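You operate a simulated robot arm through the tools that you are given. There is no shell and no other tool. Be economical: measure what you need, move in short steps, check, and stop when the job is done.

You are at the controls of a simulated robot arm. One attempt, no reset.

## Task
Steam the rice sheet till the window shows set.
Fine: slide the tray in, open the red stub lever, shut it at set, let the box cool under 60 C, draw the tray out.
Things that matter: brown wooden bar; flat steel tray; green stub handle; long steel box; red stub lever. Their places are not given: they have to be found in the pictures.

It is judged by the outcome, as a careful person would: the job done as asked, and still so three seconds after it is handed in. It fails if anything else is knocked over, pushed out of place, dropped, spilled or broken. Flat cloth is picked up by pressing the open fingertips on it (5 to 10 N) and closing them slowly along it; thin cloth reads only 2 to 8 mm in the jaws.

## Robot
A 7-joint arm with a two-finger parallel gripper, fixed in place. Base frame: the origin is at the foot of the arm, x ahead of it, y to its left, z up; the work surface is at about z = 850. Readings come in mm, rad, newtons and seconds.
With the tool pointing down near the work surface it reaches from about 240 to 680 mm from the base axis. Its first joint turns from -1.152 to 1.152 rad. Payload 2.4 kg.
The TCP is the grasp point between the finger pads, 30 mm short of the fingertips. In the tool frame z runs along the fingers and y along their closing line. The gripper opens to 94 mm. The fingers are 28 mm wide and 10 mm thick; the gripper's body (50 by 96 mm) begins 55 mm behind the TCP.
Orientation is that of the tool frame in the base frame, as [roll, pitch, yaw] about the fixed x, y, z axes, in that order (R = Rz(yaw) Ry(pitch) Rx(roll)). With the fingers straight down and closing along the base's y, the tool's x points along the base's -x, its y along +y and its z along -z.

## Interface
- The arm moves only by the tool play_rows. Its argument "rows" is one flat list of numbers, 7 for each row, row after row: the shift along the tool's x, y, z in mm, then the turn, a rotation vector about the tool's x, y, z in degrees, then the opening in per cent of the stroke, from 0 (shut) to 100 (fully open). In form: [dx, dy, dz, wx, wy, wz, hand, dx, dy, dz, wx, wy, wz, hand, ...]. A call has 1 to 20 rows; each row shifts and turns the commanded pose from where the row before left it, along the tool's axes as they then stand. Rows are played at 5 a second. More than 50 mm and 0.15 rad between two rows, or a gripper value outside its range, and nothing of the call is played. Where a pose cannot be reached the arm comes as near as it can. A force on the tool above 40 N (or 10 N above the force at the start of the call, whichever is more), or a blocked arm, ends the call early, and 0.2 s more pass. The fingers move at their own pace (about 153 mm/s each) and stop on an object; they squeeze with about 40 N. The grip force told is the motor's: it shows also when the fingers shut on nothing. Time passes only in rows, and 0.2 s behind the last, so rows that do not move let the fingers close. It gives the time, the measured TCP pose, the force on the tool (base axes), the opening and the grip force at its end, in the units of the frame above (readings bear some noise), with the torque about the TCP (base axes, N m) and any sound that the robot's microphone picked up, and new pictures: "show" is both (left out), scene, wrist or none.
- Cameras (640 x 400 px; columns grow to the right, rows downward): "scene" is fixed at [39.1, 472.7, 1449.7]; the picture's right is [-0.75, -0.66, 0.00], its down [-0.36, 0.41, -0.84] and it looks along [0.55, -0.63, -0.54] (base axes); focal length 316 px, centre (320, 200). "wrist" rides on the gripper at [76, 14, -102] in the tool frame; the picture's right is [-0.18, 0.98, 0.00], its down [-0.75, -0.14, -0.64] and it looks along [-0.63, -0.12, 0.77] (tool axes); focal length 243 px, centre (320, 200).
- pixel_to_xyz(camera, pixels): for up to 12 pixels [column, row] of the newest picture of that camera ("zoom" is the newest enlarged one), the place [x, y, z] in the base frame of the surface seen there, good to about 2 mm. No time passes.
- close_up(camera, box): a new picture of the part [left, top, right, bottom] of that camera's present view, enlarged. No time passes.
- job_done(): hands the job in; it is judged then, once.

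Keep the steps short. Do not move on a guess: measure, check each grasp and each placing, and mend mistakes. In all there are 80 turns and 200 pictures (those below and enlarged ones count). Leave the gripper open and the arm clear of the work at the hand-in unless told otherwise, and finish with a single line.

The tools are called after "Call:" by a JSON object that holds its "api" and its "payload". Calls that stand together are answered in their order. play_rows: Moves the arm, as the interface text tells. Its arguments: {"type":"object","properties":{"rows":{"type":"array"},"show":{"type":"string","enum":["both","scene","wrist","none"]}},"required":["rows"]} The other tools are called the same way: pixel_to_xyz (camera, pixels) gives the place of the surface under pixels of a picture; close_up (camera, box) takes an enlarged picture of a part of a camera's view; job_done () hands the job in.

At the start:

```text
t: 0.0
position: [429.5, -197.3, 1203.2]
tcp_rot: [3.141, 0.002, -3.141]
contact_force: [-0.5, -0.7, -0.7]
wrist_torque: [-0.03, 0.0, -0.01]
grip_width: 94.2
grip_force: 0.0
```

scene: 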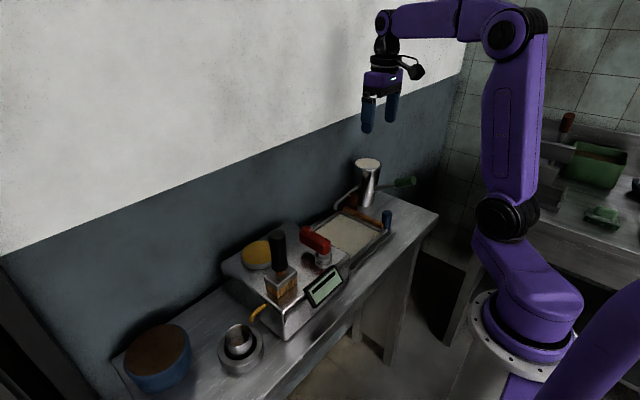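
wrist: 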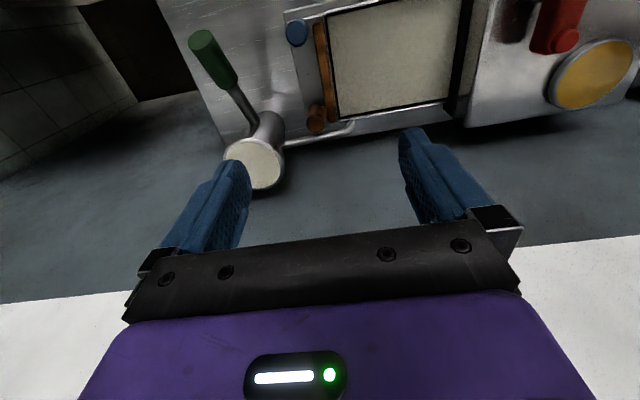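

The scene shows a steel box with a window at (325,287), a red lever at (315,240), and a tray with a brown bar at (360,225). I'll enlarge these areas to see them properly.

Call:
{"api": "close_up", "payload": {"camera": "scene", "box": [200, 140, 440, 290]}}

Call:
{"api": "close_up", "payload": {"camera": "scene", "box": [220, 220, 380, 320]}}

Call:
{"api": "close_up", "payload": {"camera": "wrist", "box": [180, 0, 640, 200]}}

```text
2.67 times, centred on (320, 215) of scene
```

zoom: 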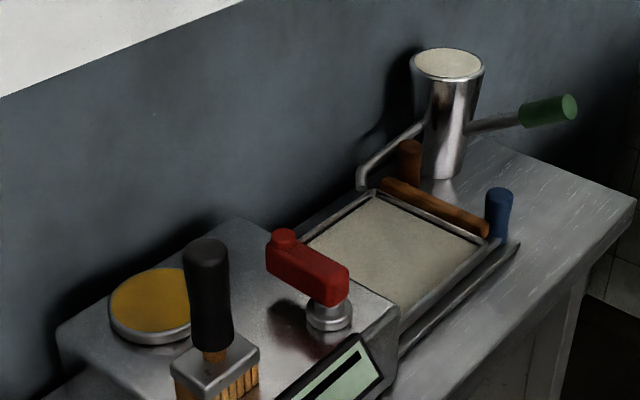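

```text
4.00 times, centred on (300, 270) of scene
```

zoom: 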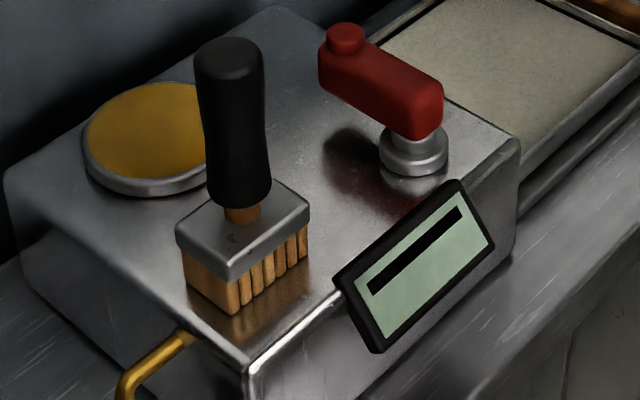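

```text
1.39 times, centred on (410, 100) of wrist
```

zoom: 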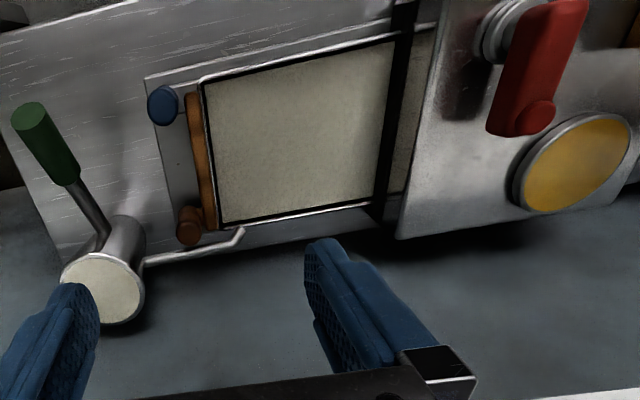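

Next I'll measure the tray, bar, posts, box mouth, lever and pot in the wrist view.

Call:
{"api": "pixel_to_xyz", "payload": {"camera": "wrist", "pixels": [[316, 70], [320, 30], [324, 110], [296, 32], [317, 118], [400, 55], [335, 100], [330, 20], [440, 100], [470, 60], [350, 128], [305, 80]]}}

Call:
{"api": "pixel_to_xyz", "payload": {"camera": "wrist", "pixels": [[210, 50], [235, 85], [250, 110], [260, 165], [555, 30], [567, 40], [545, 5], [590, 75], [480, 30], [520, 50], [600, 60], [470, 120]]}}

Call:
{"api": "pixel_to_xyz", "payload": {"camera": "scene", "pixels": [[303, 231], [326, 246], [315, 240], [322, 258], [367, 216], [353, 203], [387, 215], [380, 226], [345, 209], [404, 182], [345, 195], [278, 240]]}}

Call:
{"api": "close_up", "payload": {"camera": "scene", "box": [325, 150, 425, 250]}}

```text
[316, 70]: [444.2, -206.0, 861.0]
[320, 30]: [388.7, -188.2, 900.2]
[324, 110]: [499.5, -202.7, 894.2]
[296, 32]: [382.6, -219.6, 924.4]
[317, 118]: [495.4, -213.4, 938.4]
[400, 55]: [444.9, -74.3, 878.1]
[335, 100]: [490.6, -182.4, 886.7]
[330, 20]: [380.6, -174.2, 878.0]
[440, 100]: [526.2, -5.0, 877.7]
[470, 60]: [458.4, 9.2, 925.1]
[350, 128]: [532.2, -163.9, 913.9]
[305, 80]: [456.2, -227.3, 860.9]
```

```text
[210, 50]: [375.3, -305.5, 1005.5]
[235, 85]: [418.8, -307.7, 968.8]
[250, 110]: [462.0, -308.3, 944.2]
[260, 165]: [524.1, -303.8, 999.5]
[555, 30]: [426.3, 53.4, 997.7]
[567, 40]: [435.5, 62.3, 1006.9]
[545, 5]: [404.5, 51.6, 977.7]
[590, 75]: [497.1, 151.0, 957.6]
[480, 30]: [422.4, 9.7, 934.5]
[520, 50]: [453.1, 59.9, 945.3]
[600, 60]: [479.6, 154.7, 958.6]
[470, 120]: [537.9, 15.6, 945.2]
```

```text
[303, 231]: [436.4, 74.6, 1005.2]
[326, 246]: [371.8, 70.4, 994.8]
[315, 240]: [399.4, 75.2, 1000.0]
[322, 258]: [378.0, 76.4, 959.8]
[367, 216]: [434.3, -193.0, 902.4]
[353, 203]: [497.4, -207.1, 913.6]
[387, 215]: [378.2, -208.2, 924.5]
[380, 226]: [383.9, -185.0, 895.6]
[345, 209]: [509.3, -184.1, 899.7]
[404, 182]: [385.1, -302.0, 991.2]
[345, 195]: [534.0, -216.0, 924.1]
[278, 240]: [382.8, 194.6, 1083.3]
```

```text
4.00 times, centred on (375, 200) of scene
```

zoom: 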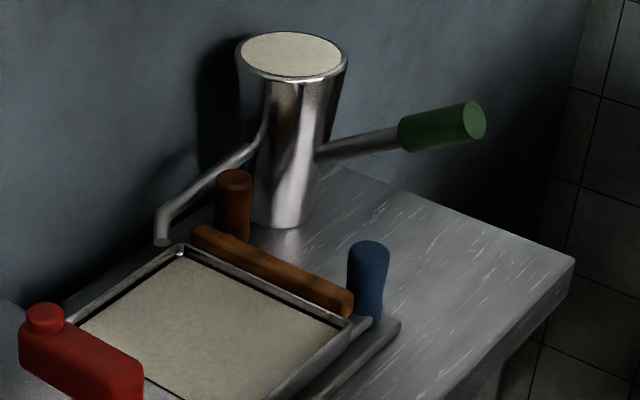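

The bar lies along x at y≈-195 with its top at about 902. The tray slides along +y into the box mouth at y≈0. I'll lower to about z 1055 and pull back a little in x for a closer look.

Call:
{"api": "play_rows", "payload": {"rows": [15, 0, 45, 0, 0, 0, 100, 15, 0, 45, 0, 0, 0, 100, 15, 0, 45, 0, 0, 0, 100, 0, 0, 15, 0, 0, 0, 100, 0, 0, 0, 0, 0, 0, 100], "show": "both"}}

Call:
{"api": "close_up", "payload": {"camera": "wrist", "box": [180, 0, 580, 250]}}

```text
t: 1.2
position: [381.4, -197.0, 1052.3]
tcp_rot: [3.142, -0.001, 3.14]
contact_force: [0.5, -0.4, -0.1]
wrist_torque: [0.02, -0.02, -0.03]
grip_width: 93.8
grip_force: 0.0
```

scene: 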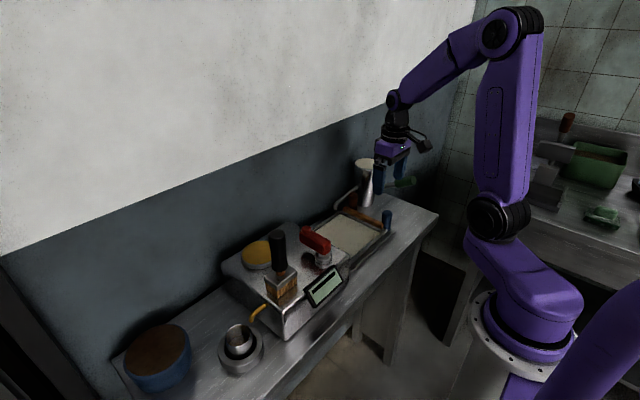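
wrist: 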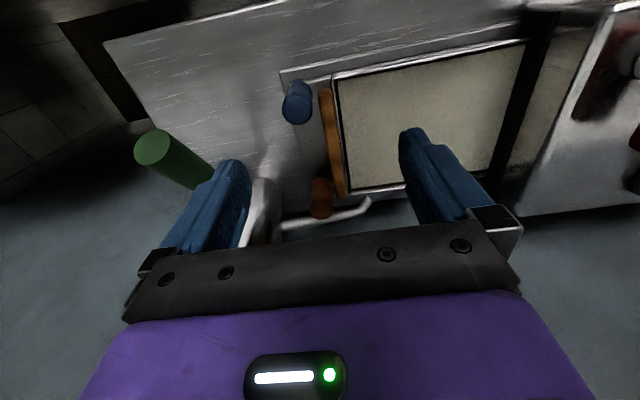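

```text
1.60 times, centred on (380, 125) of wrist
```

zoom: 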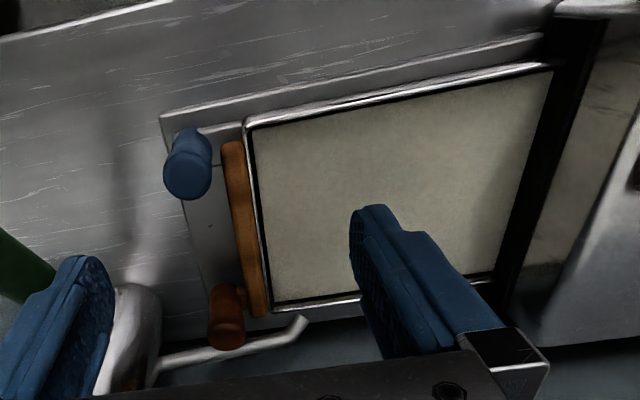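

The view is clear. I'll measure the bar edges, the rim, the posts and the spout.

Call:
{"api": "pixel_to_xyz", "payload": {"camera": "zoom", "pixels": [[228, 150], [238, 220], [246, 222], [252, 222], [255, 305], [262, 310], [300, 322], [188, 185], [226, 335], [215, 240], [280, 250], [550, 68]]}}

Call:
{"api": "pixel_to_xyz", "payload": {"camera": "zoom", "pixels": [[235, 145], [241, 200], [250, 200], [253, 135], [278, 308], [400, 90], [350, 95], [230, 220], [560, 130], [530, 200], [620, 150], [590, 20]]}}

```text
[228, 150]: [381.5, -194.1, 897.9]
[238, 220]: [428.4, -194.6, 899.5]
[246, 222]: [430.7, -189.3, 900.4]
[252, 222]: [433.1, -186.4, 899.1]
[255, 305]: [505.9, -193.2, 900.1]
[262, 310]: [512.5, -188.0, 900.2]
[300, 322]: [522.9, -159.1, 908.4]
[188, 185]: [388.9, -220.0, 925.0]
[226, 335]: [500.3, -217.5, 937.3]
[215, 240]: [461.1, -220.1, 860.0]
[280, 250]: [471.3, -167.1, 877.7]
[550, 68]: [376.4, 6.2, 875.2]
```

```text
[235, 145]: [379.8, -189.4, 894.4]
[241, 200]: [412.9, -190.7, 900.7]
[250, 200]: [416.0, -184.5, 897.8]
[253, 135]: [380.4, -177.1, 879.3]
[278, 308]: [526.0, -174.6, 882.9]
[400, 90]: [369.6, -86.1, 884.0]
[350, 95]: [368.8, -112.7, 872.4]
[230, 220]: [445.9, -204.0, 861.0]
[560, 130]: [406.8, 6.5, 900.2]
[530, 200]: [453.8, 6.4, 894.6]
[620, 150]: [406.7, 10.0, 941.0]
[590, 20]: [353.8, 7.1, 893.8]
```

The bar spans x 380–512 and y about -195 to -185, with its top at 901. The base plate is at 861, and the posts are at (389,-220) and (500,-217). I'll close the fingers and go down between the posts, behind the bar, to (446,-219,903).

Call:
{"api": "play_rows", "payload": {"rows": [-33, -11, 0, 0, 0, 0, 0, -32, -11, 20, 0, 0, 0, 0, 0, 0, 40, 0, 0, 0, 0, 0, 0, 40, 0, 0, 0, 0, 0, 0, 30, 0, 0, 0, 0, 0, 0, 19, 0, 0, 0, 0, 0, 0, 0, 0, 0, 0, 0]}}

Call:
{"api": "close_up", "payload": {"camera": "scene", "box": [300, 150, 440, 260]}}

```text
t: 2.8
position: [449.5, -219.4, 905.9]
tcp_rot: [3.14, -0.001, 3.141]
contact_force: [-0.1, 0.2, -0.7]
wrist_torque: [0.0, 0.02, -0.05]
grip_width: 0.0
grip_force: 33.0
```

scene: 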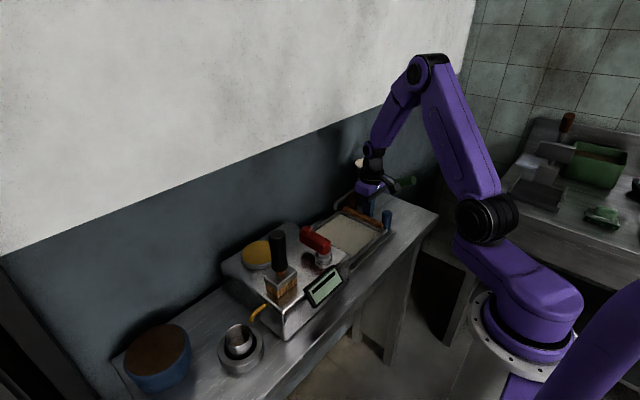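
wrist: 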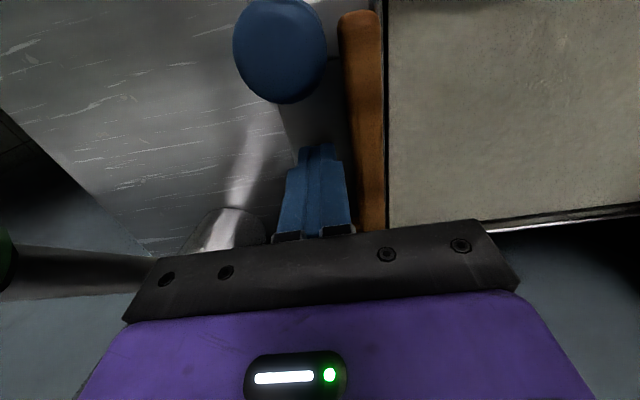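

```text
3.64 times, centred on (370, 205) of scene
```

zoom: 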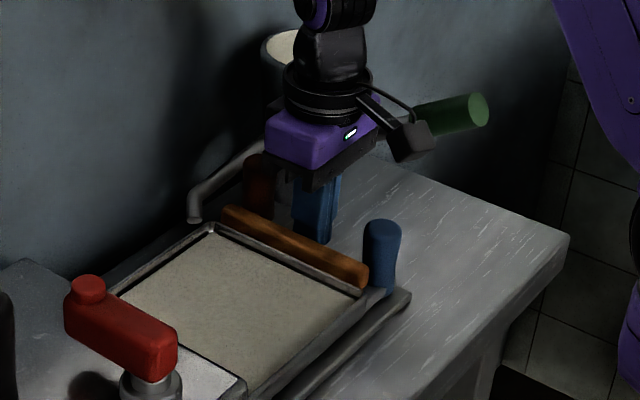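

The fingers sit behind the bar, between the posts. I'll push slowly along +y and watch the force.

Call:
{"api": "play_rows", "payload": {"rows": [0, 5, 2, 0, 0, 0, 0, 0, 5, 0, 0, 0, 0, 0, 0, 6, 0, 0, 0, 0, 0, 0, 8, 0, 0, 0, 0, 0, 0, 8, 0, 0, 0, 0, 0, 0, 8, 0, 0, 0, 0, 0, 0, 8, 0, 0, 0, 0, 0]}}

Call:
{"api": "close_up", "payload": {"camera": "scene", "box": [240, 150, 440, 300]}}

```text
t: 4.4
position: [450.3, -170.2, 902.8]
tcp_rot: [-3.14, 0.004, 3.141]
contact_force: [3.5, -4.1, -0.2]
wrist_torque: [-0.1, -0.11, 0.03]
grip_width: 0.0
grip_force: 32.8
```

scene: 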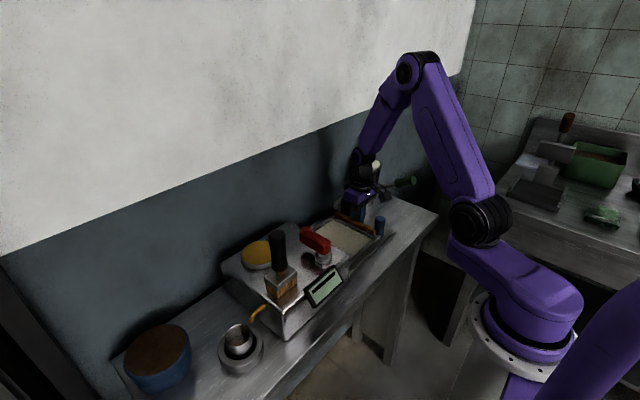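
wrist: 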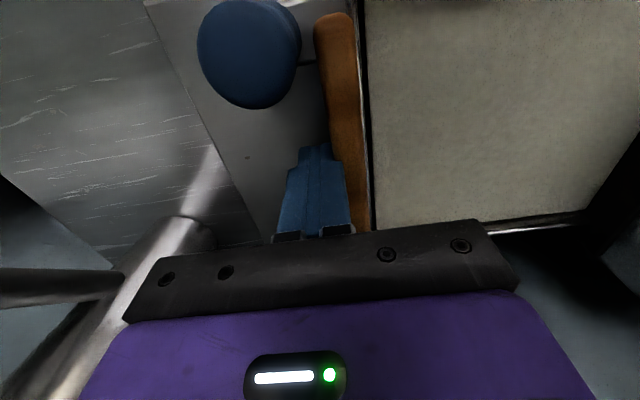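

```text
2.67 times, centred on (340, 225) of scene
```

zoom: 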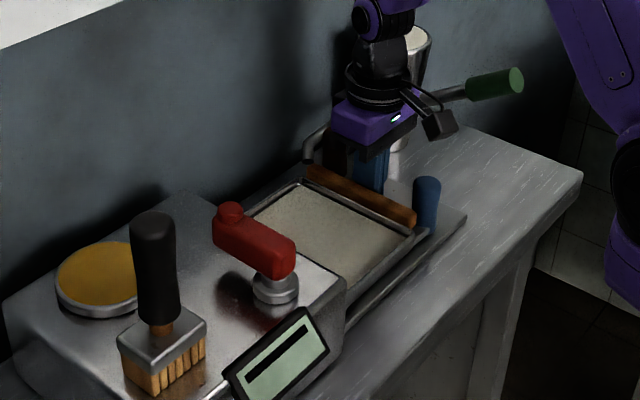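

The posts seem to have moved along with the tray. I'll measure them to check.

Call:
{"api": "pixel_to_xyz", "payload": {"camera": "wrist", "pixels": [[250, 60], [332, 60], [350, 60], [365, 100], [175, 40], [270, 130], [305, 62]]}}

Call:
{"api": "close_up", "payload": {"camera": "scene", "box": [340, 190, 410, 240]}}

```text
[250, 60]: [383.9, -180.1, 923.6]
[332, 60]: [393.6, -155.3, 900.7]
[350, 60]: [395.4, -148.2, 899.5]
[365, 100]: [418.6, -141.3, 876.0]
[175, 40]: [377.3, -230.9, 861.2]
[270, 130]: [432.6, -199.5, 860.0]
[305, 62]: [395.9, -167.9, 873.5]
```

```text
8.00 times, centred on (375, 215) of scene
```

zoom: 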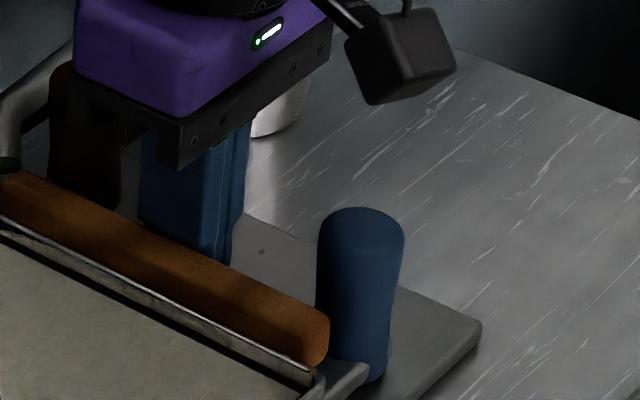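

The posts are joined to the tray by tabs and travel with it. I'll keep pushing.

Call:
{"api": "play_rows", "payload": {"rows": [0, 8, 0, 0, 0, 0, 0, 0, 9, 0, 0, 0, 0, 0, 0, 9, 0, 0, 0, 0, 0, 0, 9, 0, 0, 0, 0, 0, 0, 9, 0, 0, 0, 0, 0, 0, 9, 0, 0, 0, 0, 0, 0, 9, 0, 0, 0, 0, 0, 0, 9, 0, 0, 0, 0, 0, 0, 9, 0, 0, 0, 0, 0, 0, 9, 0, 0, 0, 0, 0, 0, 9, 0, 0, 0, 0, 0]}}

Call:
{"api": "close_up", "payload": {"camera": "scene", "box": [220, 180, 420, 305]}}

```text
t: 6.8
position: [450.5, -73.2, 901.9]
tcp_rot: [-3.141, 0.001, -3.141]
contact_force: [-2.5, -4.8, 3.6]
wrist_torque: [-0.11, 0.1, 0.09]
grip_width: 0.1
grip_force: 33.2
```

scene: 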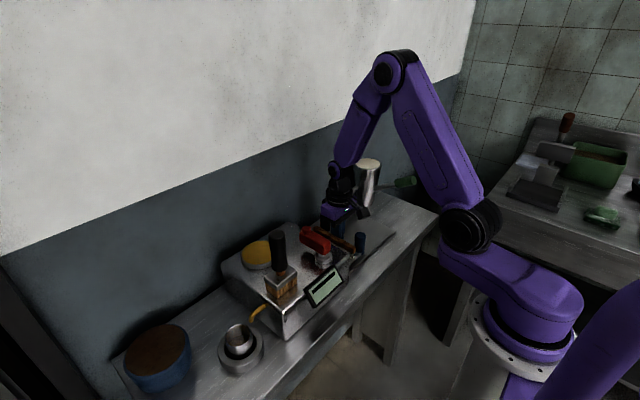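
wrist: 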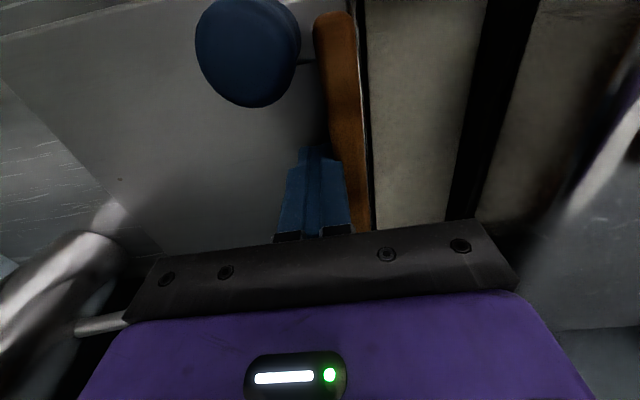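

```text
3.20 times, centred on (320, 242) of scene
```

zoom: 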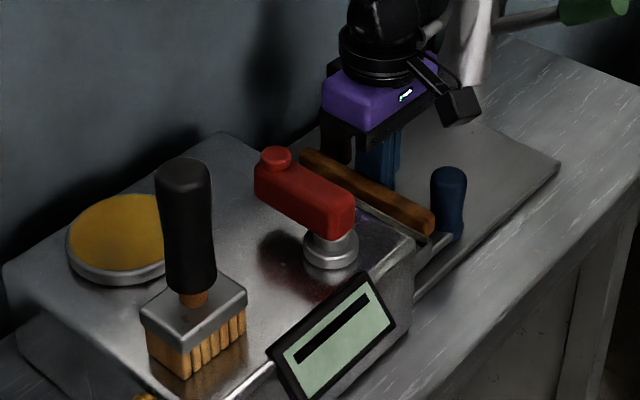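

The bar front is about 50 mm from the box face. I'll measure the box face and the lever's near edge before finishing the push.

Call:
{"api": "pixel_to_xyz", "payload": {"camera": "zoom", "pixels": [[340, 200], [352, 200], [350, 235], [290, 165], [410, 240], [425, 215], [405, 270], [345, 260], [430, 235], [300, 205], [260, 185], [330, 320]]}}

Call:
{"api": "pixel_to_xyz", "payload": {"camera": "wrist", "pixels": [[440, 100], [480, 100], [500, 60], [540, 60], [590, 180], [410, 80], [345, 80], [365, 90]]}}

```text
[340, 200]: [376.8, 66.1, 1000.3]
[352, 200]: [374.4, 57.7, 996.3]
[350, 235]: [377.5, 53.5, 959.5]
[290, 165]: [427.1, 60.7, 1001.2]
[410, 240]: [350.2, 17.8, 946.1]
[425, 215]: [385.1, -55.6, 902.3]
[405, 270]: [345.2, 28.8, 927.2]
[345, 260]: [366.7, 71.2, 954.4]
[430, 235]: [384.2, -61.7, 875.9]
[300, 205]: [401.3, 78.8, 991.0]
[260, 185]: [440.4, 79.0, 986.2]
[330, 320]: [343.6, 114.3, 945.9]
```

```text
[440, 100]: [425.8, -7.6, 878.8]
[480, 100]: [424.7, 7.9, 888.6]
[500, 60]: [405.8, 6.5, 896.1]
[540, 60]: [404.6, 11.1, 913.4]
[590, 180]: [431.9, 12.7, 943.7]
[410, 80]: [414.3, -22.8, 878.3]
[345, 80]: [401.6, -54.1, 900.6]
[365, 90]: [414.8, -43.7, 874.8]
```

There's clearance: the body front will stay at y<35, and the lever's near edge is at y≈54. I'll push the last stretch in finer steps.

Call:
{"api": "play_rows", "payload": {"rows": [0, 8, 0, 0, 0, 0, 0, 0, 8, 0, 0, 0, 0, 0, 0, 8, 0, 0, 0, 0, 0, 0, 6, 0, 0, 0, 0, 0, 0, 4, 0, 0, 0, 0, 0, 0, 3, 0, 0, 0, 0, 0, 0, 3, 0, 0, 0, 0, 0, 0, 3, 0, 0, 0, 0, 0]}}

Call:
{"api": "close_up", "payload": {"camera": "scene", "box": [260, 200, 400, 310]}}

```text
t: 8.6
position: [449.6, -29.3, 902.7]
tcp_rot: [3.141, -0.001, 3.141]
contact_force: [4.4, -5.4, -2.9]
wrist_torque: [-0.15, -0.12, -0.04]
grip_width: 0.0
grip_force: 32.6
```

scene: 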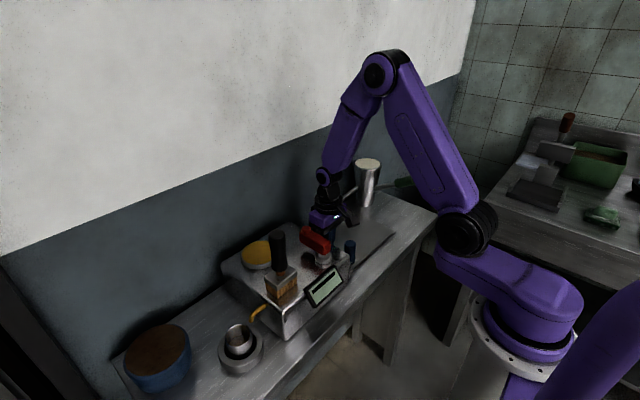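
wrist: 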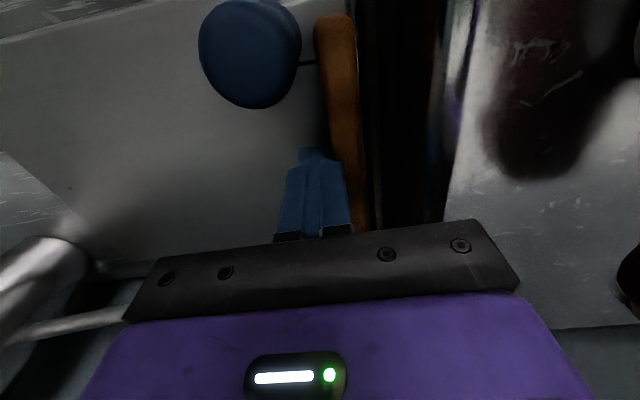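

```text
3.64 times, centred on (330, 255) of scene
```

zoom: 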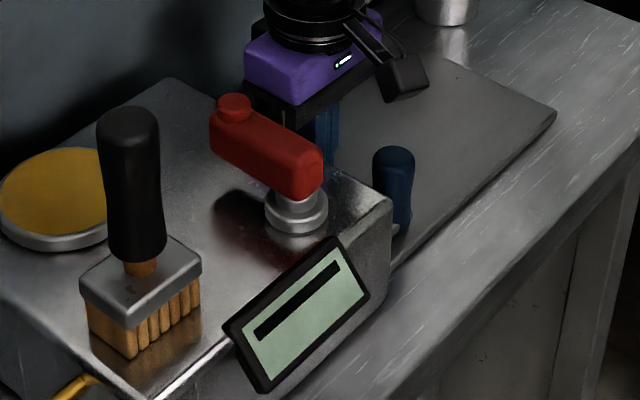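

The bar front is about 14 mm from the face. I'll push gently the last bit until the force rises.

Call:
{"api": "play_rows", "payload": {"rows": [0, 3, 0, 0, 0, 0, 0, 0, 3, 0, 0, 0, 0, 0, 0, 2, 0, 0, 0, 0, 0, 0, 2, 0, 0, 0, 0, 0, 0, 2, 0, 0, 0, 0, 0, 0, 2, 0, 0, 0, 0, 0, 0, 0, 0, 0, 0, 0, 0]}}

Call:
{"api": "close_up", "payload": {"camera": "scene", "box": [300, 260, 350, 310]}}

```text
t: 10.2
position: [449.4, -15.8, 903.0]
tcp_rot: [3.141, 0.0, -3.141]
contact_force: [1.6, -5.0, 3.1]
wrist_torque: [-0.08, -0.08, -0.03]
grip_width: 0.1
grip_force: 33.3
```

scene: 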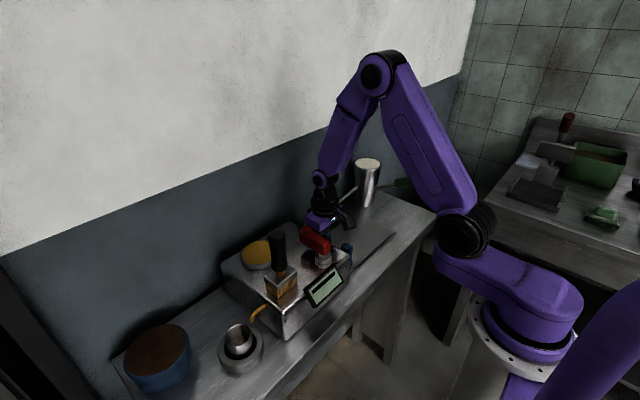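
wrist: 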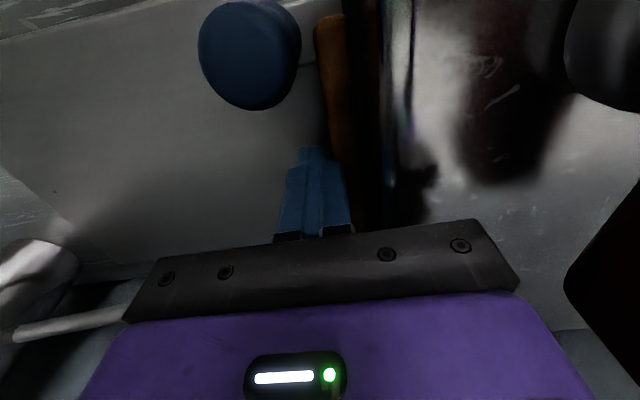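

```text
8.00 times, centred on (325, 285) of scene
```

zoom: 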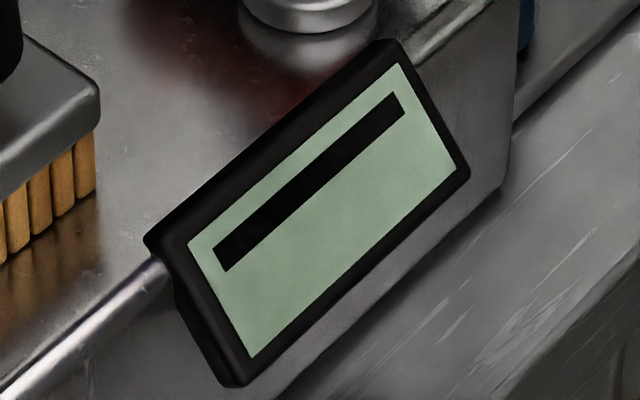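

Call:
{"api": "pixel_to_xyz", "payload": {"camera": "wrist", "pixels": [[325, 60], [340, 60], [352, 70], [375, 70], [385, 100], [400, 60], [412, 60], [440, 60], [380, 150], [360, 200], [330, 20], [345, 10]]}}

Call:
{"api": "close_up", "payload": {"camera": "wrist", "box": [260, 0, 460, 230]}}

Call:
{"api": "close_up", "payload": {"camera": "scene", "box": [320, 220, 380, 270]}}

```text
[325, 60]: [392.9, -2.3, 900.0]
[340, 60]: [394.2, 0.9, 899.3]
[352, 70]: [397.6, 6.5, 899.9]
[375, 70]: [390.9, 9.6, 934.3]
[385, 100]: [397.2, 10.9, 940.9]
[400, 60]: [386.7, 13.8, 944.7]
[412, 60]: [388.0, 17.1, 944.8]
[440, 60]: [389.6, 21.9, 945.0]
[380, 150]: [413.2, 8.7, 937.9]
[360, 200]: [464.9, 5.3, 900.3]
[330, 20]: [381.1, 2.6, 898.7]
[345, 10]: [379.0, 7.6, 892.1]
```

```text
1.74 times, centred on (360, 115) of wrist
```

zoom: 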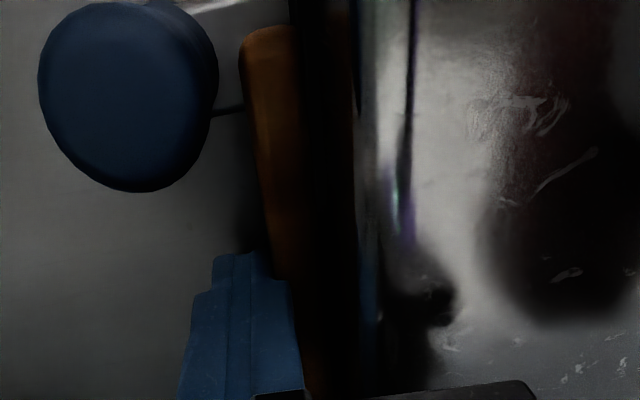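

```text
8.00 times, centred on (350, 245) of scene
```

zoom: 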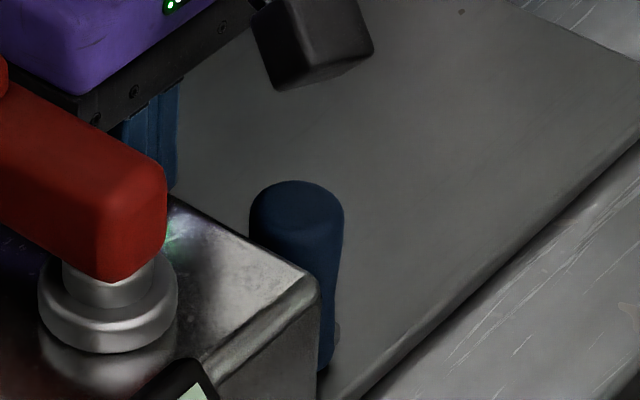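

The bar front is at y≈6 and the face at about 7–9. I'll push a few more millimetres to find contact.

Call:
{"api": "play_rows", "payload": {"rows": [0, 2, 0, 0, 0, 0, 0, 0, 2, 0, 0, 0, 0, 0, 0, 2, 0, 0, 0, 0, 0, 0, 0, 0, 0, 0, 0, 0], "show": "wrist"}}

Call:
{"api": "close_up", "payload": {"camera": "scene", "box": [300, 260, 350, 310]}}

```text
t: 11.2
position: [449.2, -10.5, 903.3]
tcp_rot: [-3.141, -0.003, -3.141]
contact_force: [-2.1, -4.7, -3.5]
wrist_torque: [-0.17, 0.03, 0.02]
grip_width: 0.0
grip_force: 33.2
```

wrist: 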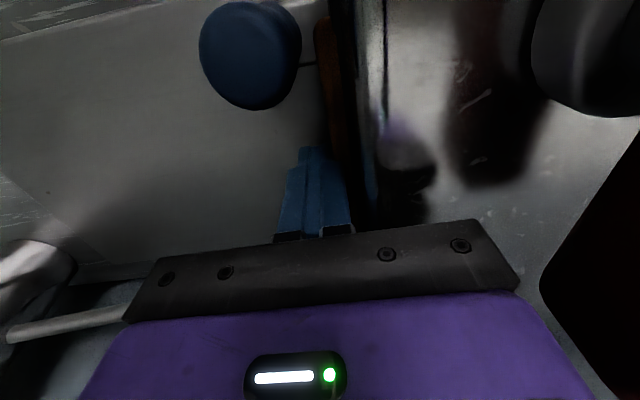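

```text
8.00 times, centred on (325, 285) of scene
```

zoom: 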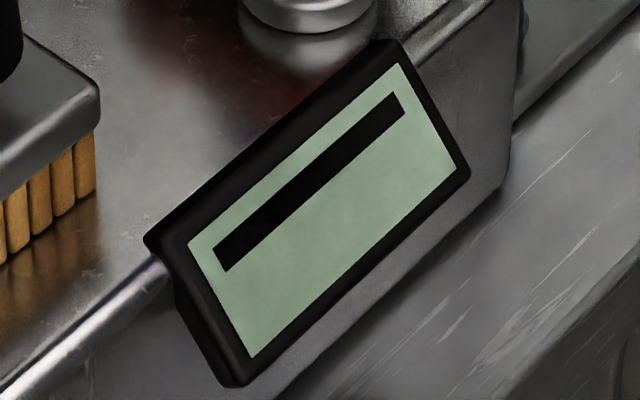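

It's still sliding freely at about 5 N. I'll go another 6 mm; the body front will reach y≈43 against the lever at 54.

Call:
{"api": "play_rows", "payload": {"rows": [0, 2, 0, 0, 0, 0, 0, 0, 2, 0, 0, 0, 0, 0, 0, 2, 0, 0, 0, 0, 0, 0, 0, 0, 0, 0, 0, 0], "show": "wrist"}}

Call:
{"api": "close_up", "payload": {"camera": "scene", "box": [280, 210, 380, 290]}}

Call:
{"api": "close_up", "payload": {"camera": "wrist", "box": [260, 0, 460, 230]}}

```text
t: 12.2
position: [450.6, -8.7, 903.3]
tcp_rot: [3.141, 0.001, 3.134]
contact_force: [-5.1, -37.0, 8.3]
wrist_torque: [-1.03, 0.14, 0.26]
grip_width: 0.1
grip_force: 33.0
```

wrist: 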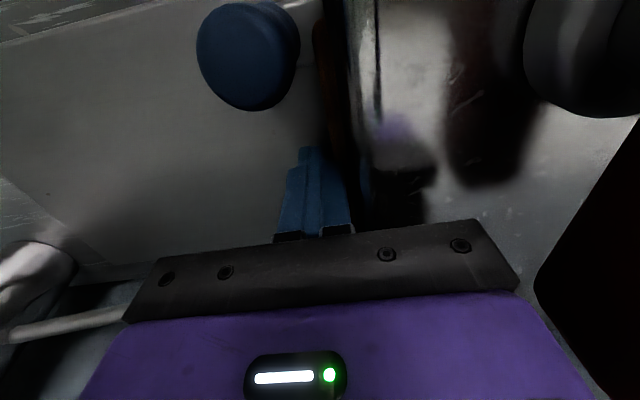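

```text
5.00 times, centred on (330, 250) of scene
```

zoom: 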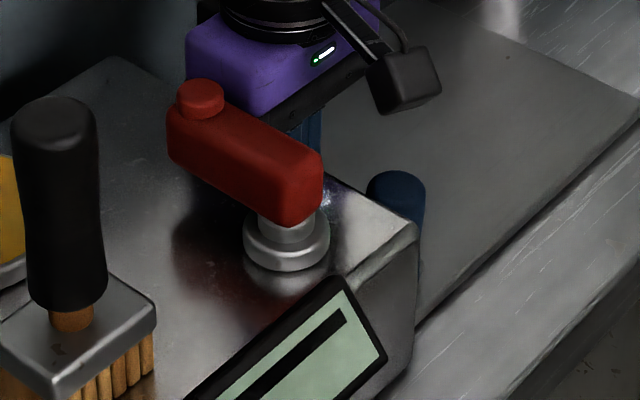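

```text
1.74 times, centred on (360, 115) of wrist
```

zoom: 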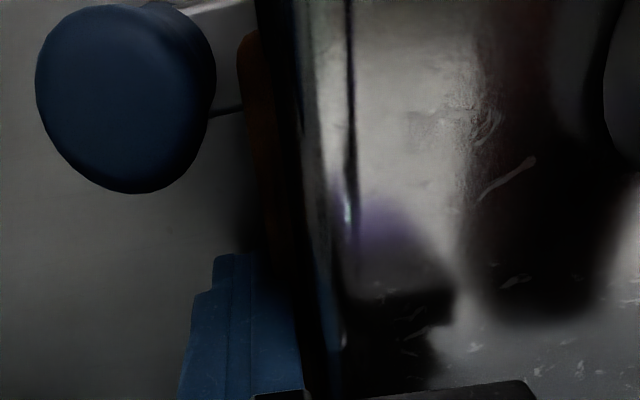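

The force rose to 37 N, so the tray is fully in. I'll back off, rise, and move to look at the lever.

Call:
{"api": "play_rows", "payload": {"rows": [0, -10, 0, 0, 0, 0, 0, 0, -12, 0, 0, 0, 0, 0, 0, 0, -30, 0, 0, 0, 0, 0, 0, -45, 0, 0, 0, 0, 0, 0, -45, 0, 0, 0, 0, 0, 0, -45, 0, 0, 0, 0, 0, 30, -30, 0, 0, 0, 0, 35, 40, 0, 0, 0, 0, 0, 35, 40, 0, 0, 0, 0, 0, 0, 0, 0, 0, 0, 0, 0]}}

Call:
{"api": "close_up", "payload": {"camera": "wrist", "box": [200, 0, 520, 200]}}

Call:
{"api": "close_up", "payload": {"camera": "scene", "box": [270, 210, 390, 310]}}

```text
refused: row 8 steps farther than a row can; nothing moved
```

```text
2.00 times, centred on (360, 100) of wrist
```

zoom: 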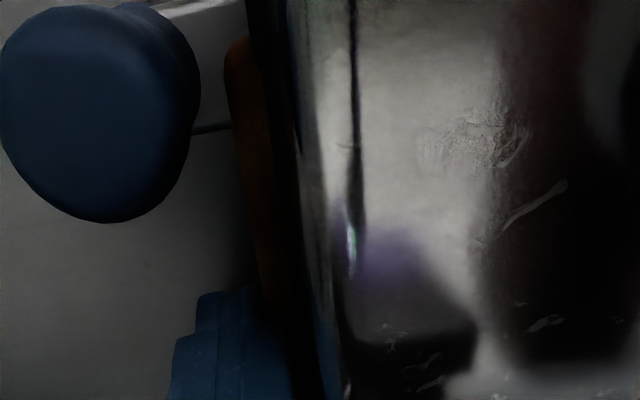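

```text
4.00 times, centred on (330, 260) of scene
```

zoom: 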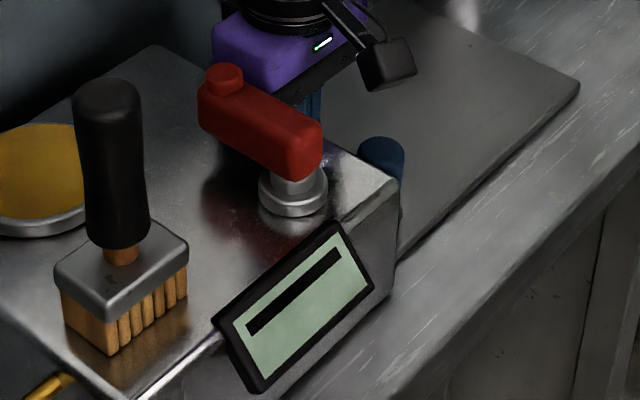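

A diagonal step was too long, so nothing moved. I'll resend it with smaller steps.

Call:
{"api": "play_rows", "payload": {"rows": [0, -10, 0, 0, 0, 0, 0, 0, -12, 0, 0, 0, 0, 0, 0, 0, -30, 0, 0, 0, 0, 0, 0, -45, 0, 0, 0, 0, 0, 0, -45, 0, 0, 0, 0, 0, 0, -45, 0, 0, 0, 0, 0, 0, -30, 0, 0, 0, 0, 25, 30, 0, 0, 0, 0, 0, 25, 30, 0, 0, 0, 0, 0, 20, 30, 0, 0, 0, 0, 0, 0, 0, 0, 0, 0, 0, 0]}}

Call:
{"api": "close_up", "payload": {"camera": "wrist", "box": [200, 0, 520, 200]}}

Call:
{"api": "close_up", "payload": {"camera": "scene", "box": [270, 210, 390, 310]}}

```text
t: 14.6
position: [378.5, 62.9, 1098.0]
tcp_rot: [3.141, 0.0, -3.141]
contact_force: [0.7, -1.2, -0.3]
wrist_torque: [0.0, 0.01, -0.01]
grip_width: 0.0
grip_force: 32.9
```

scene: 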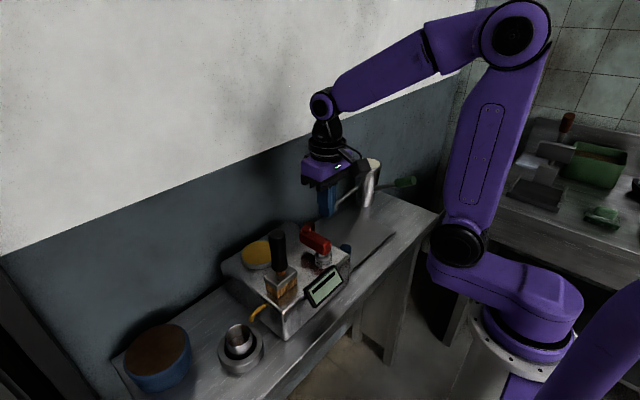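
wrist: 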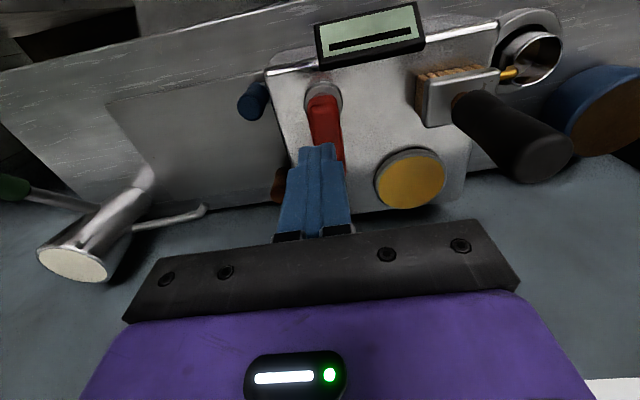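

```text
2.00 times, centred on (360, 100) of wrist
```

zoom: 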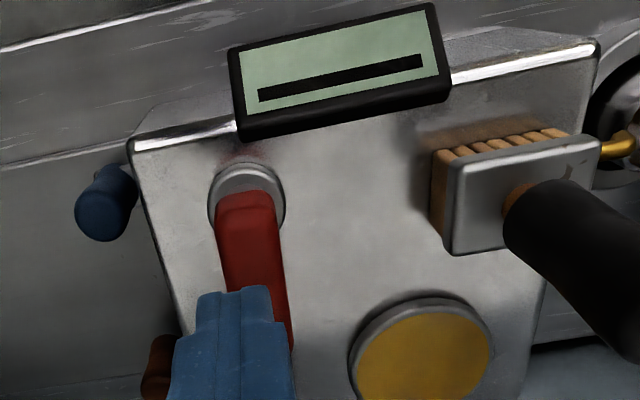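

```text
4.00 times, centred on (330, 260) of scene
```

zoom: 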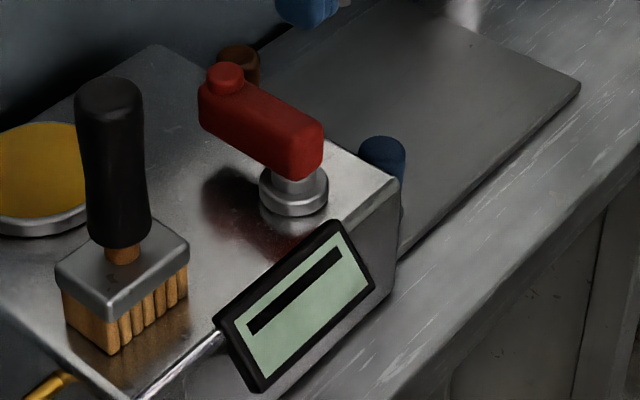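

The window shows only a black line and no text. I'll measure the lever and hub precisely.

Call:
{"api": "pixel_to_xyz", "payload": {"camera": "zoom", "pixels": [[293, 210], [225, 75], [203, 100], [322, 140], [300, 170], [250, 95], [215, 70], [240, 85]]}}

Call:
{"api": "pixel_to_xyz", "payload": {"camera": "wrist", "pixels": [[313, 110], [333, 110], [323, 86], [340, 95], [308, 98], [320, 99], [315, 130], [340, 130]]}}

Call:
{"api": "close_up", "payload": {"camera": "wrist", "box": [300, 0, 440, 80]}}

```text
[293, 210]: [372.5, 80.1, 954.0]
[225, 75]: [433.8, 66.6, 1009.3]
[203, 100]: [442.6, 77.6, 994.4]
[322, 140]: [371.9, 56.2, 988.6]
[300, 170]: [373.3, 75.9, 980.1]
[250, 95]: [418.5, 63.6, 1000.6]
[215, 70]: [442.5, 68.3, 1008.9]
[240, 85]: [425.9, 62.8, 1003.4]
```

```text
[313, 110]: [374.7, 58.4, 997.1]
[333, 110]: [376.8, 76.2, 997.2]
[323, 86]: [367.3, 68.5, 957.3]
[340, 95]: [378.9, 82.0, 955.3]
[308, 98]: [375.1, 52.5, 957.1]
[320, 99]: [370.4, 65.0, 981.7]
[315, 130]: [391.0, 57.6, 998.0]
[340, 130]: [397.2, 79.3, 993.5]
```

```text
4.57 times, centred on (370, 40) of wrist
```

zoom: 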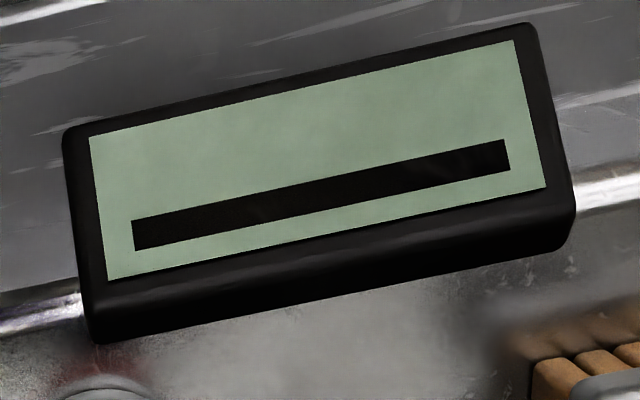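

The lever's centreline is at y≈67, running from the hub at x≈378 to the tip at 443. It spans z 980–1000, with a knob to 1009. I'll straddle it with the jaws 40% open at (430,67) and tips at about 978.

Call:
{"api": "play_rows", "payload": {"rows": [-26, 2, 0, 0, 0, 0, 40, -26, 2, 0, 0, 0, 0, 40, 0, 0, 30, 0, 0, 0, 40, 0, 0, 30, 0, 0, 0, 40, 0, 0, 28, 0, 0, 0, 40, 0, 0, 0, 0, 0, 0, 40]}}

Call:
{"api": "close_up", "payload": {"camera": "scene", "box": [270, 200, 390, 310]}}

Call:
{"api": "close_up", "payload": {"camera": "wrist", "box": [200, 0, 520, 230]}}

```text
t: 16.0
position: [432.5, 66.5, 1010.3]
tcp_rot: [-3.141, 0.001, -3.141]
contact_force: [-0.9, 0.0, -0.1]
wrist_torque: [0.0, 0.03, -0.01]
grip_width: 37.6
grip_force: 0.1
```

scene: 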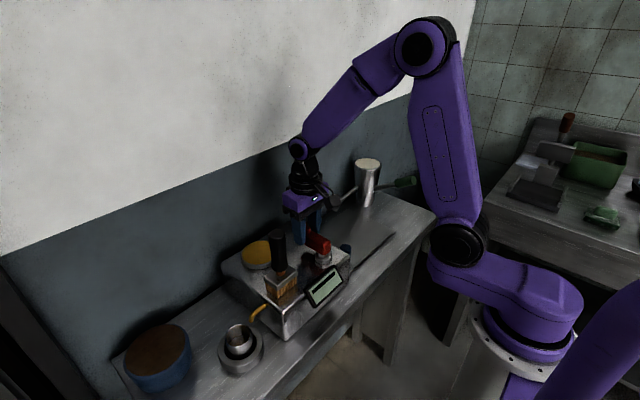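
wrist: 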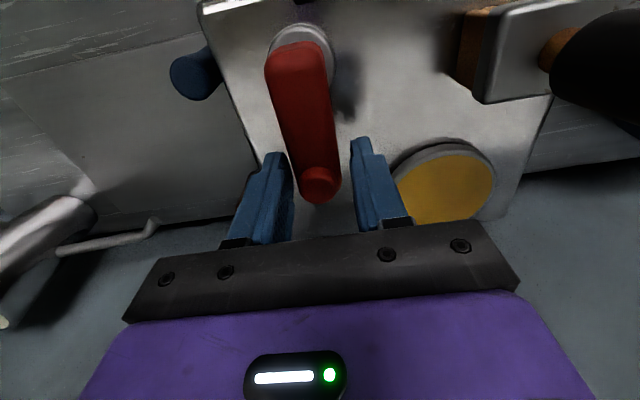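

```text
3.64 times, centred on (330, 255) of scene
```

zoom: 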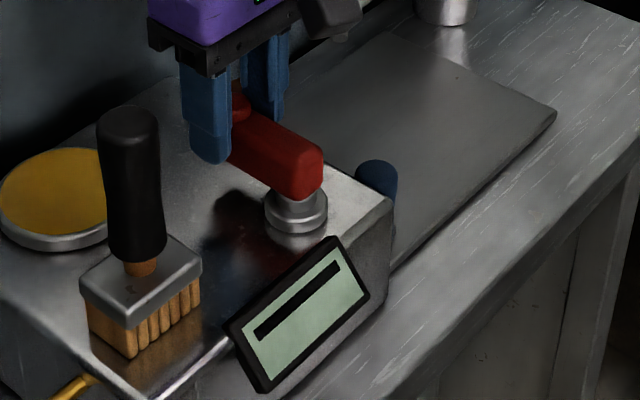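

```text
1.74 times, centred on (360, 115) of wrist
```

zoom: 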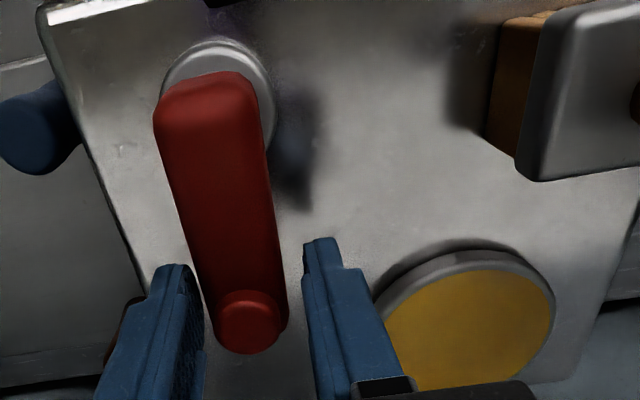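

The jaws straddle the lever. I'll test by pushing gently toward +y with small turns and reading the force.

Call:
{"api": "play_rows", "payload": {"rows": [0, 4, 0, 0, 0, 0, 40, 0, 4, 0, 0, 0, 0, 40, 0.3, 5, 0, 0, 0, -6, 40, 0.3, 5, 0, 0, 0, -6, 40, 0, 0, 0, 0, 0, 0, 40]}}

Call:
{"api": "close_up", "payload": {"camera": "scene", "box": [270, 200, 390, 310]}}

```text
t: 17.2
position: [431.3, 84.9, 1010.1]
tcp_rot: [-3.141, 0.0, -2.932]
contact_force: [-0.5, -2.1, 0.3]
wrist_torque: [-0.04, 0.0, 0.01]
grip_width: 38.4
grip_force: 0.6
```

scene: 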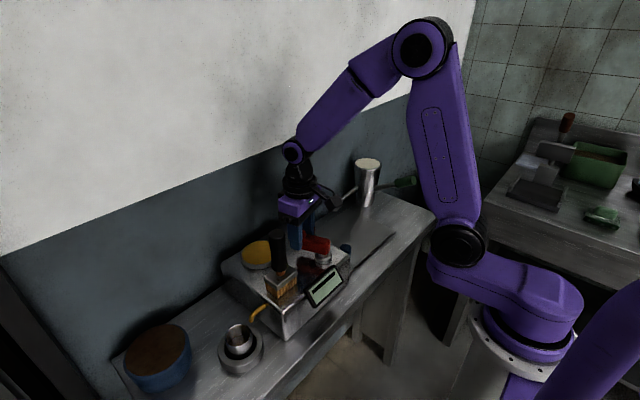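
wrist: 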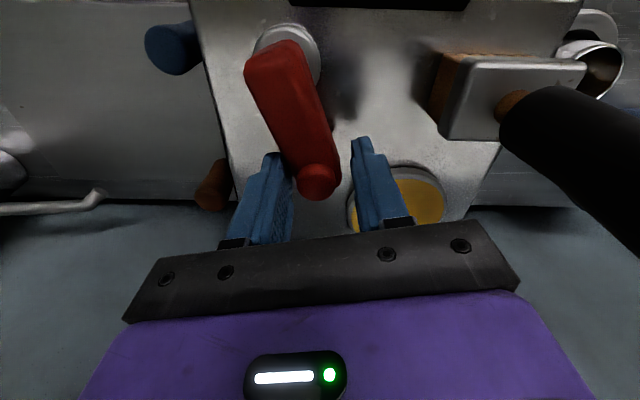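

```text
3.64 times, centred on (330, 255) of scene
```

zoom: 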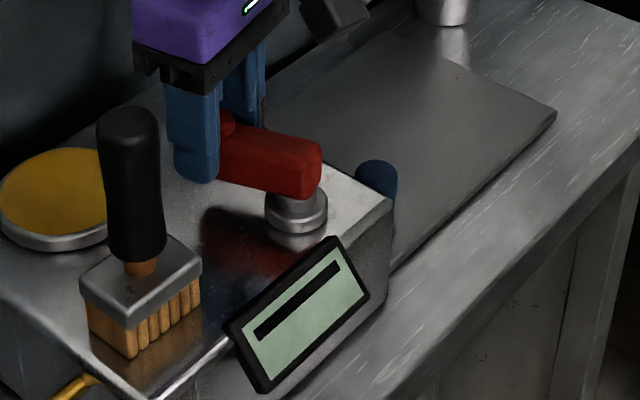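

The lever swings toward +y with only 2 N. I'll continue the arc.

Call:
{"api": "play_rows", "payload": {"rows": [0.3, 5.3, 0, 0, 0, -6, 40, 0.3, 5.3, 0, 0, 0, -6, 40, 0.3, 5.3, 0, 0, 0, -6, 40, 0.3, 5.3, 0, 0, 0, -6, 40, 0.3, 5.3, 0, 0, 0, -6, 40, 0.3, 5.3, 0, 0, 0, -6, 40]}}

Call:
{"api": "close_up", "payload": {"camera": "scene", "box": [270, 200, 390, 310]}}

```text
t: 18.6
position: [415.4, 114.0, 1009.1]
tcp_rot: [3.141, -0.001, -2.302]
contact_force: [0.0, -1.2, 0.1]
wrist_torque: [0.01, -0.02, 0.02]
grip_width: 38.1
grip_force: 0.2
```

scene: 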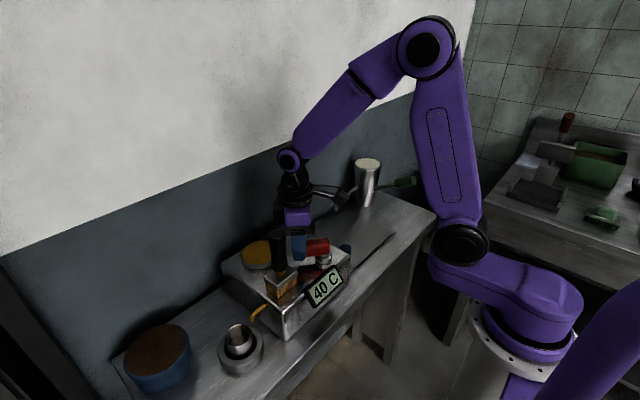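
wrist: 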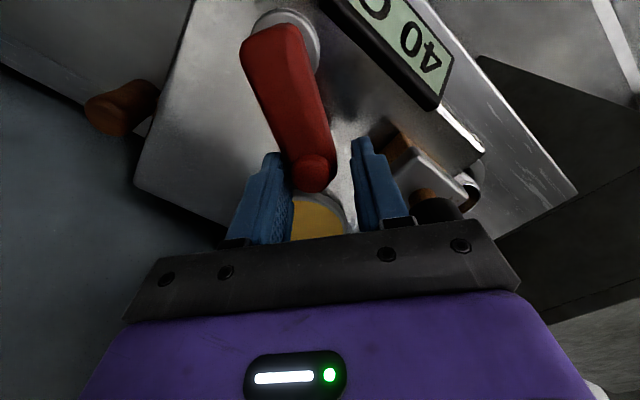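

```text
3.64 times, centred on (330, 255) of scene
```

zoom: 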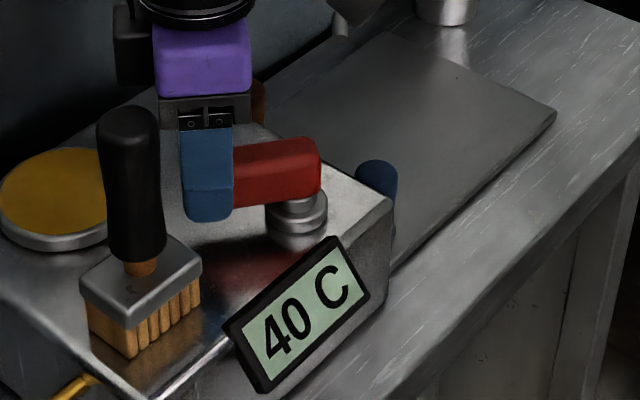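

The window now reads 40 C, so steam is flowing. I'll open it further, keeping clear of the brush handle at y≈190.

Call:
{"api": "play_rows", "payload": {"rows": [0.3, 5.3, 0, 0, 0, -6, 40, 0.3, 5.3, 0, 0, 0, -6, 40, 0.3, 5.3, 0, 0, 0, -6, 40, 0.3, 5.3, 0, 0, 0, -6, 40, 0.3, 5.3, 0, 0, 0, -6, 40]}}

Call:
{"api": "close_up", "payload": {"camera": "scene", "box": [270, 200, 390, 310]}}

```text
t: 19.8
position: [392.3, 124.4, 1009.6]
tcp_rot: [-3.14, 0.001, -1.779]
contact_force: [1.3, -1.3, 1.1]
wrist_torque: [0.05, -0.02, 0.0]
grip_width: 38.4
grip_force: 0.6
```

scene: 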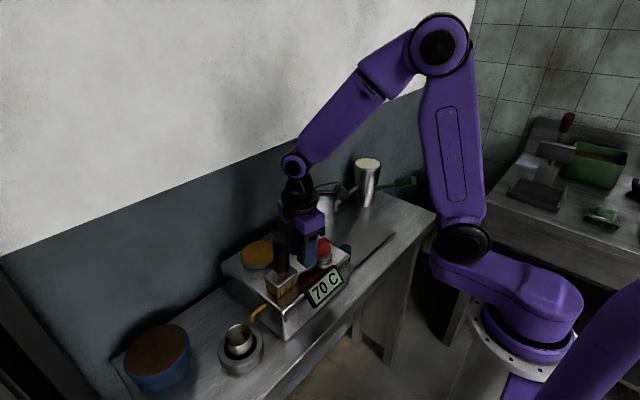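
wrist: 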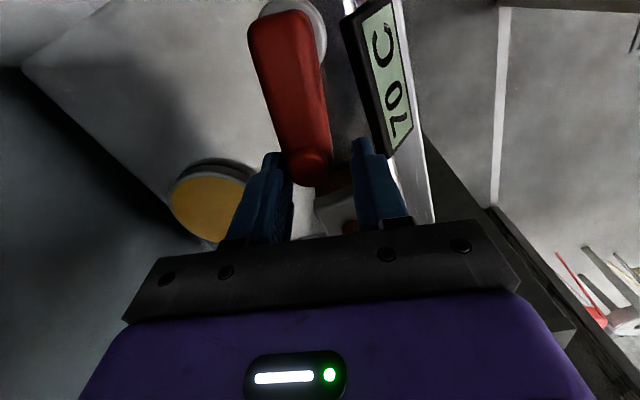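

```text
3.64 times, centred on (330, 255) of scene
```

zoom: 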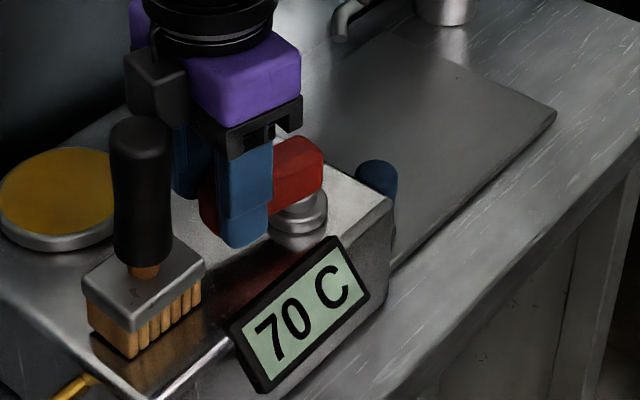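

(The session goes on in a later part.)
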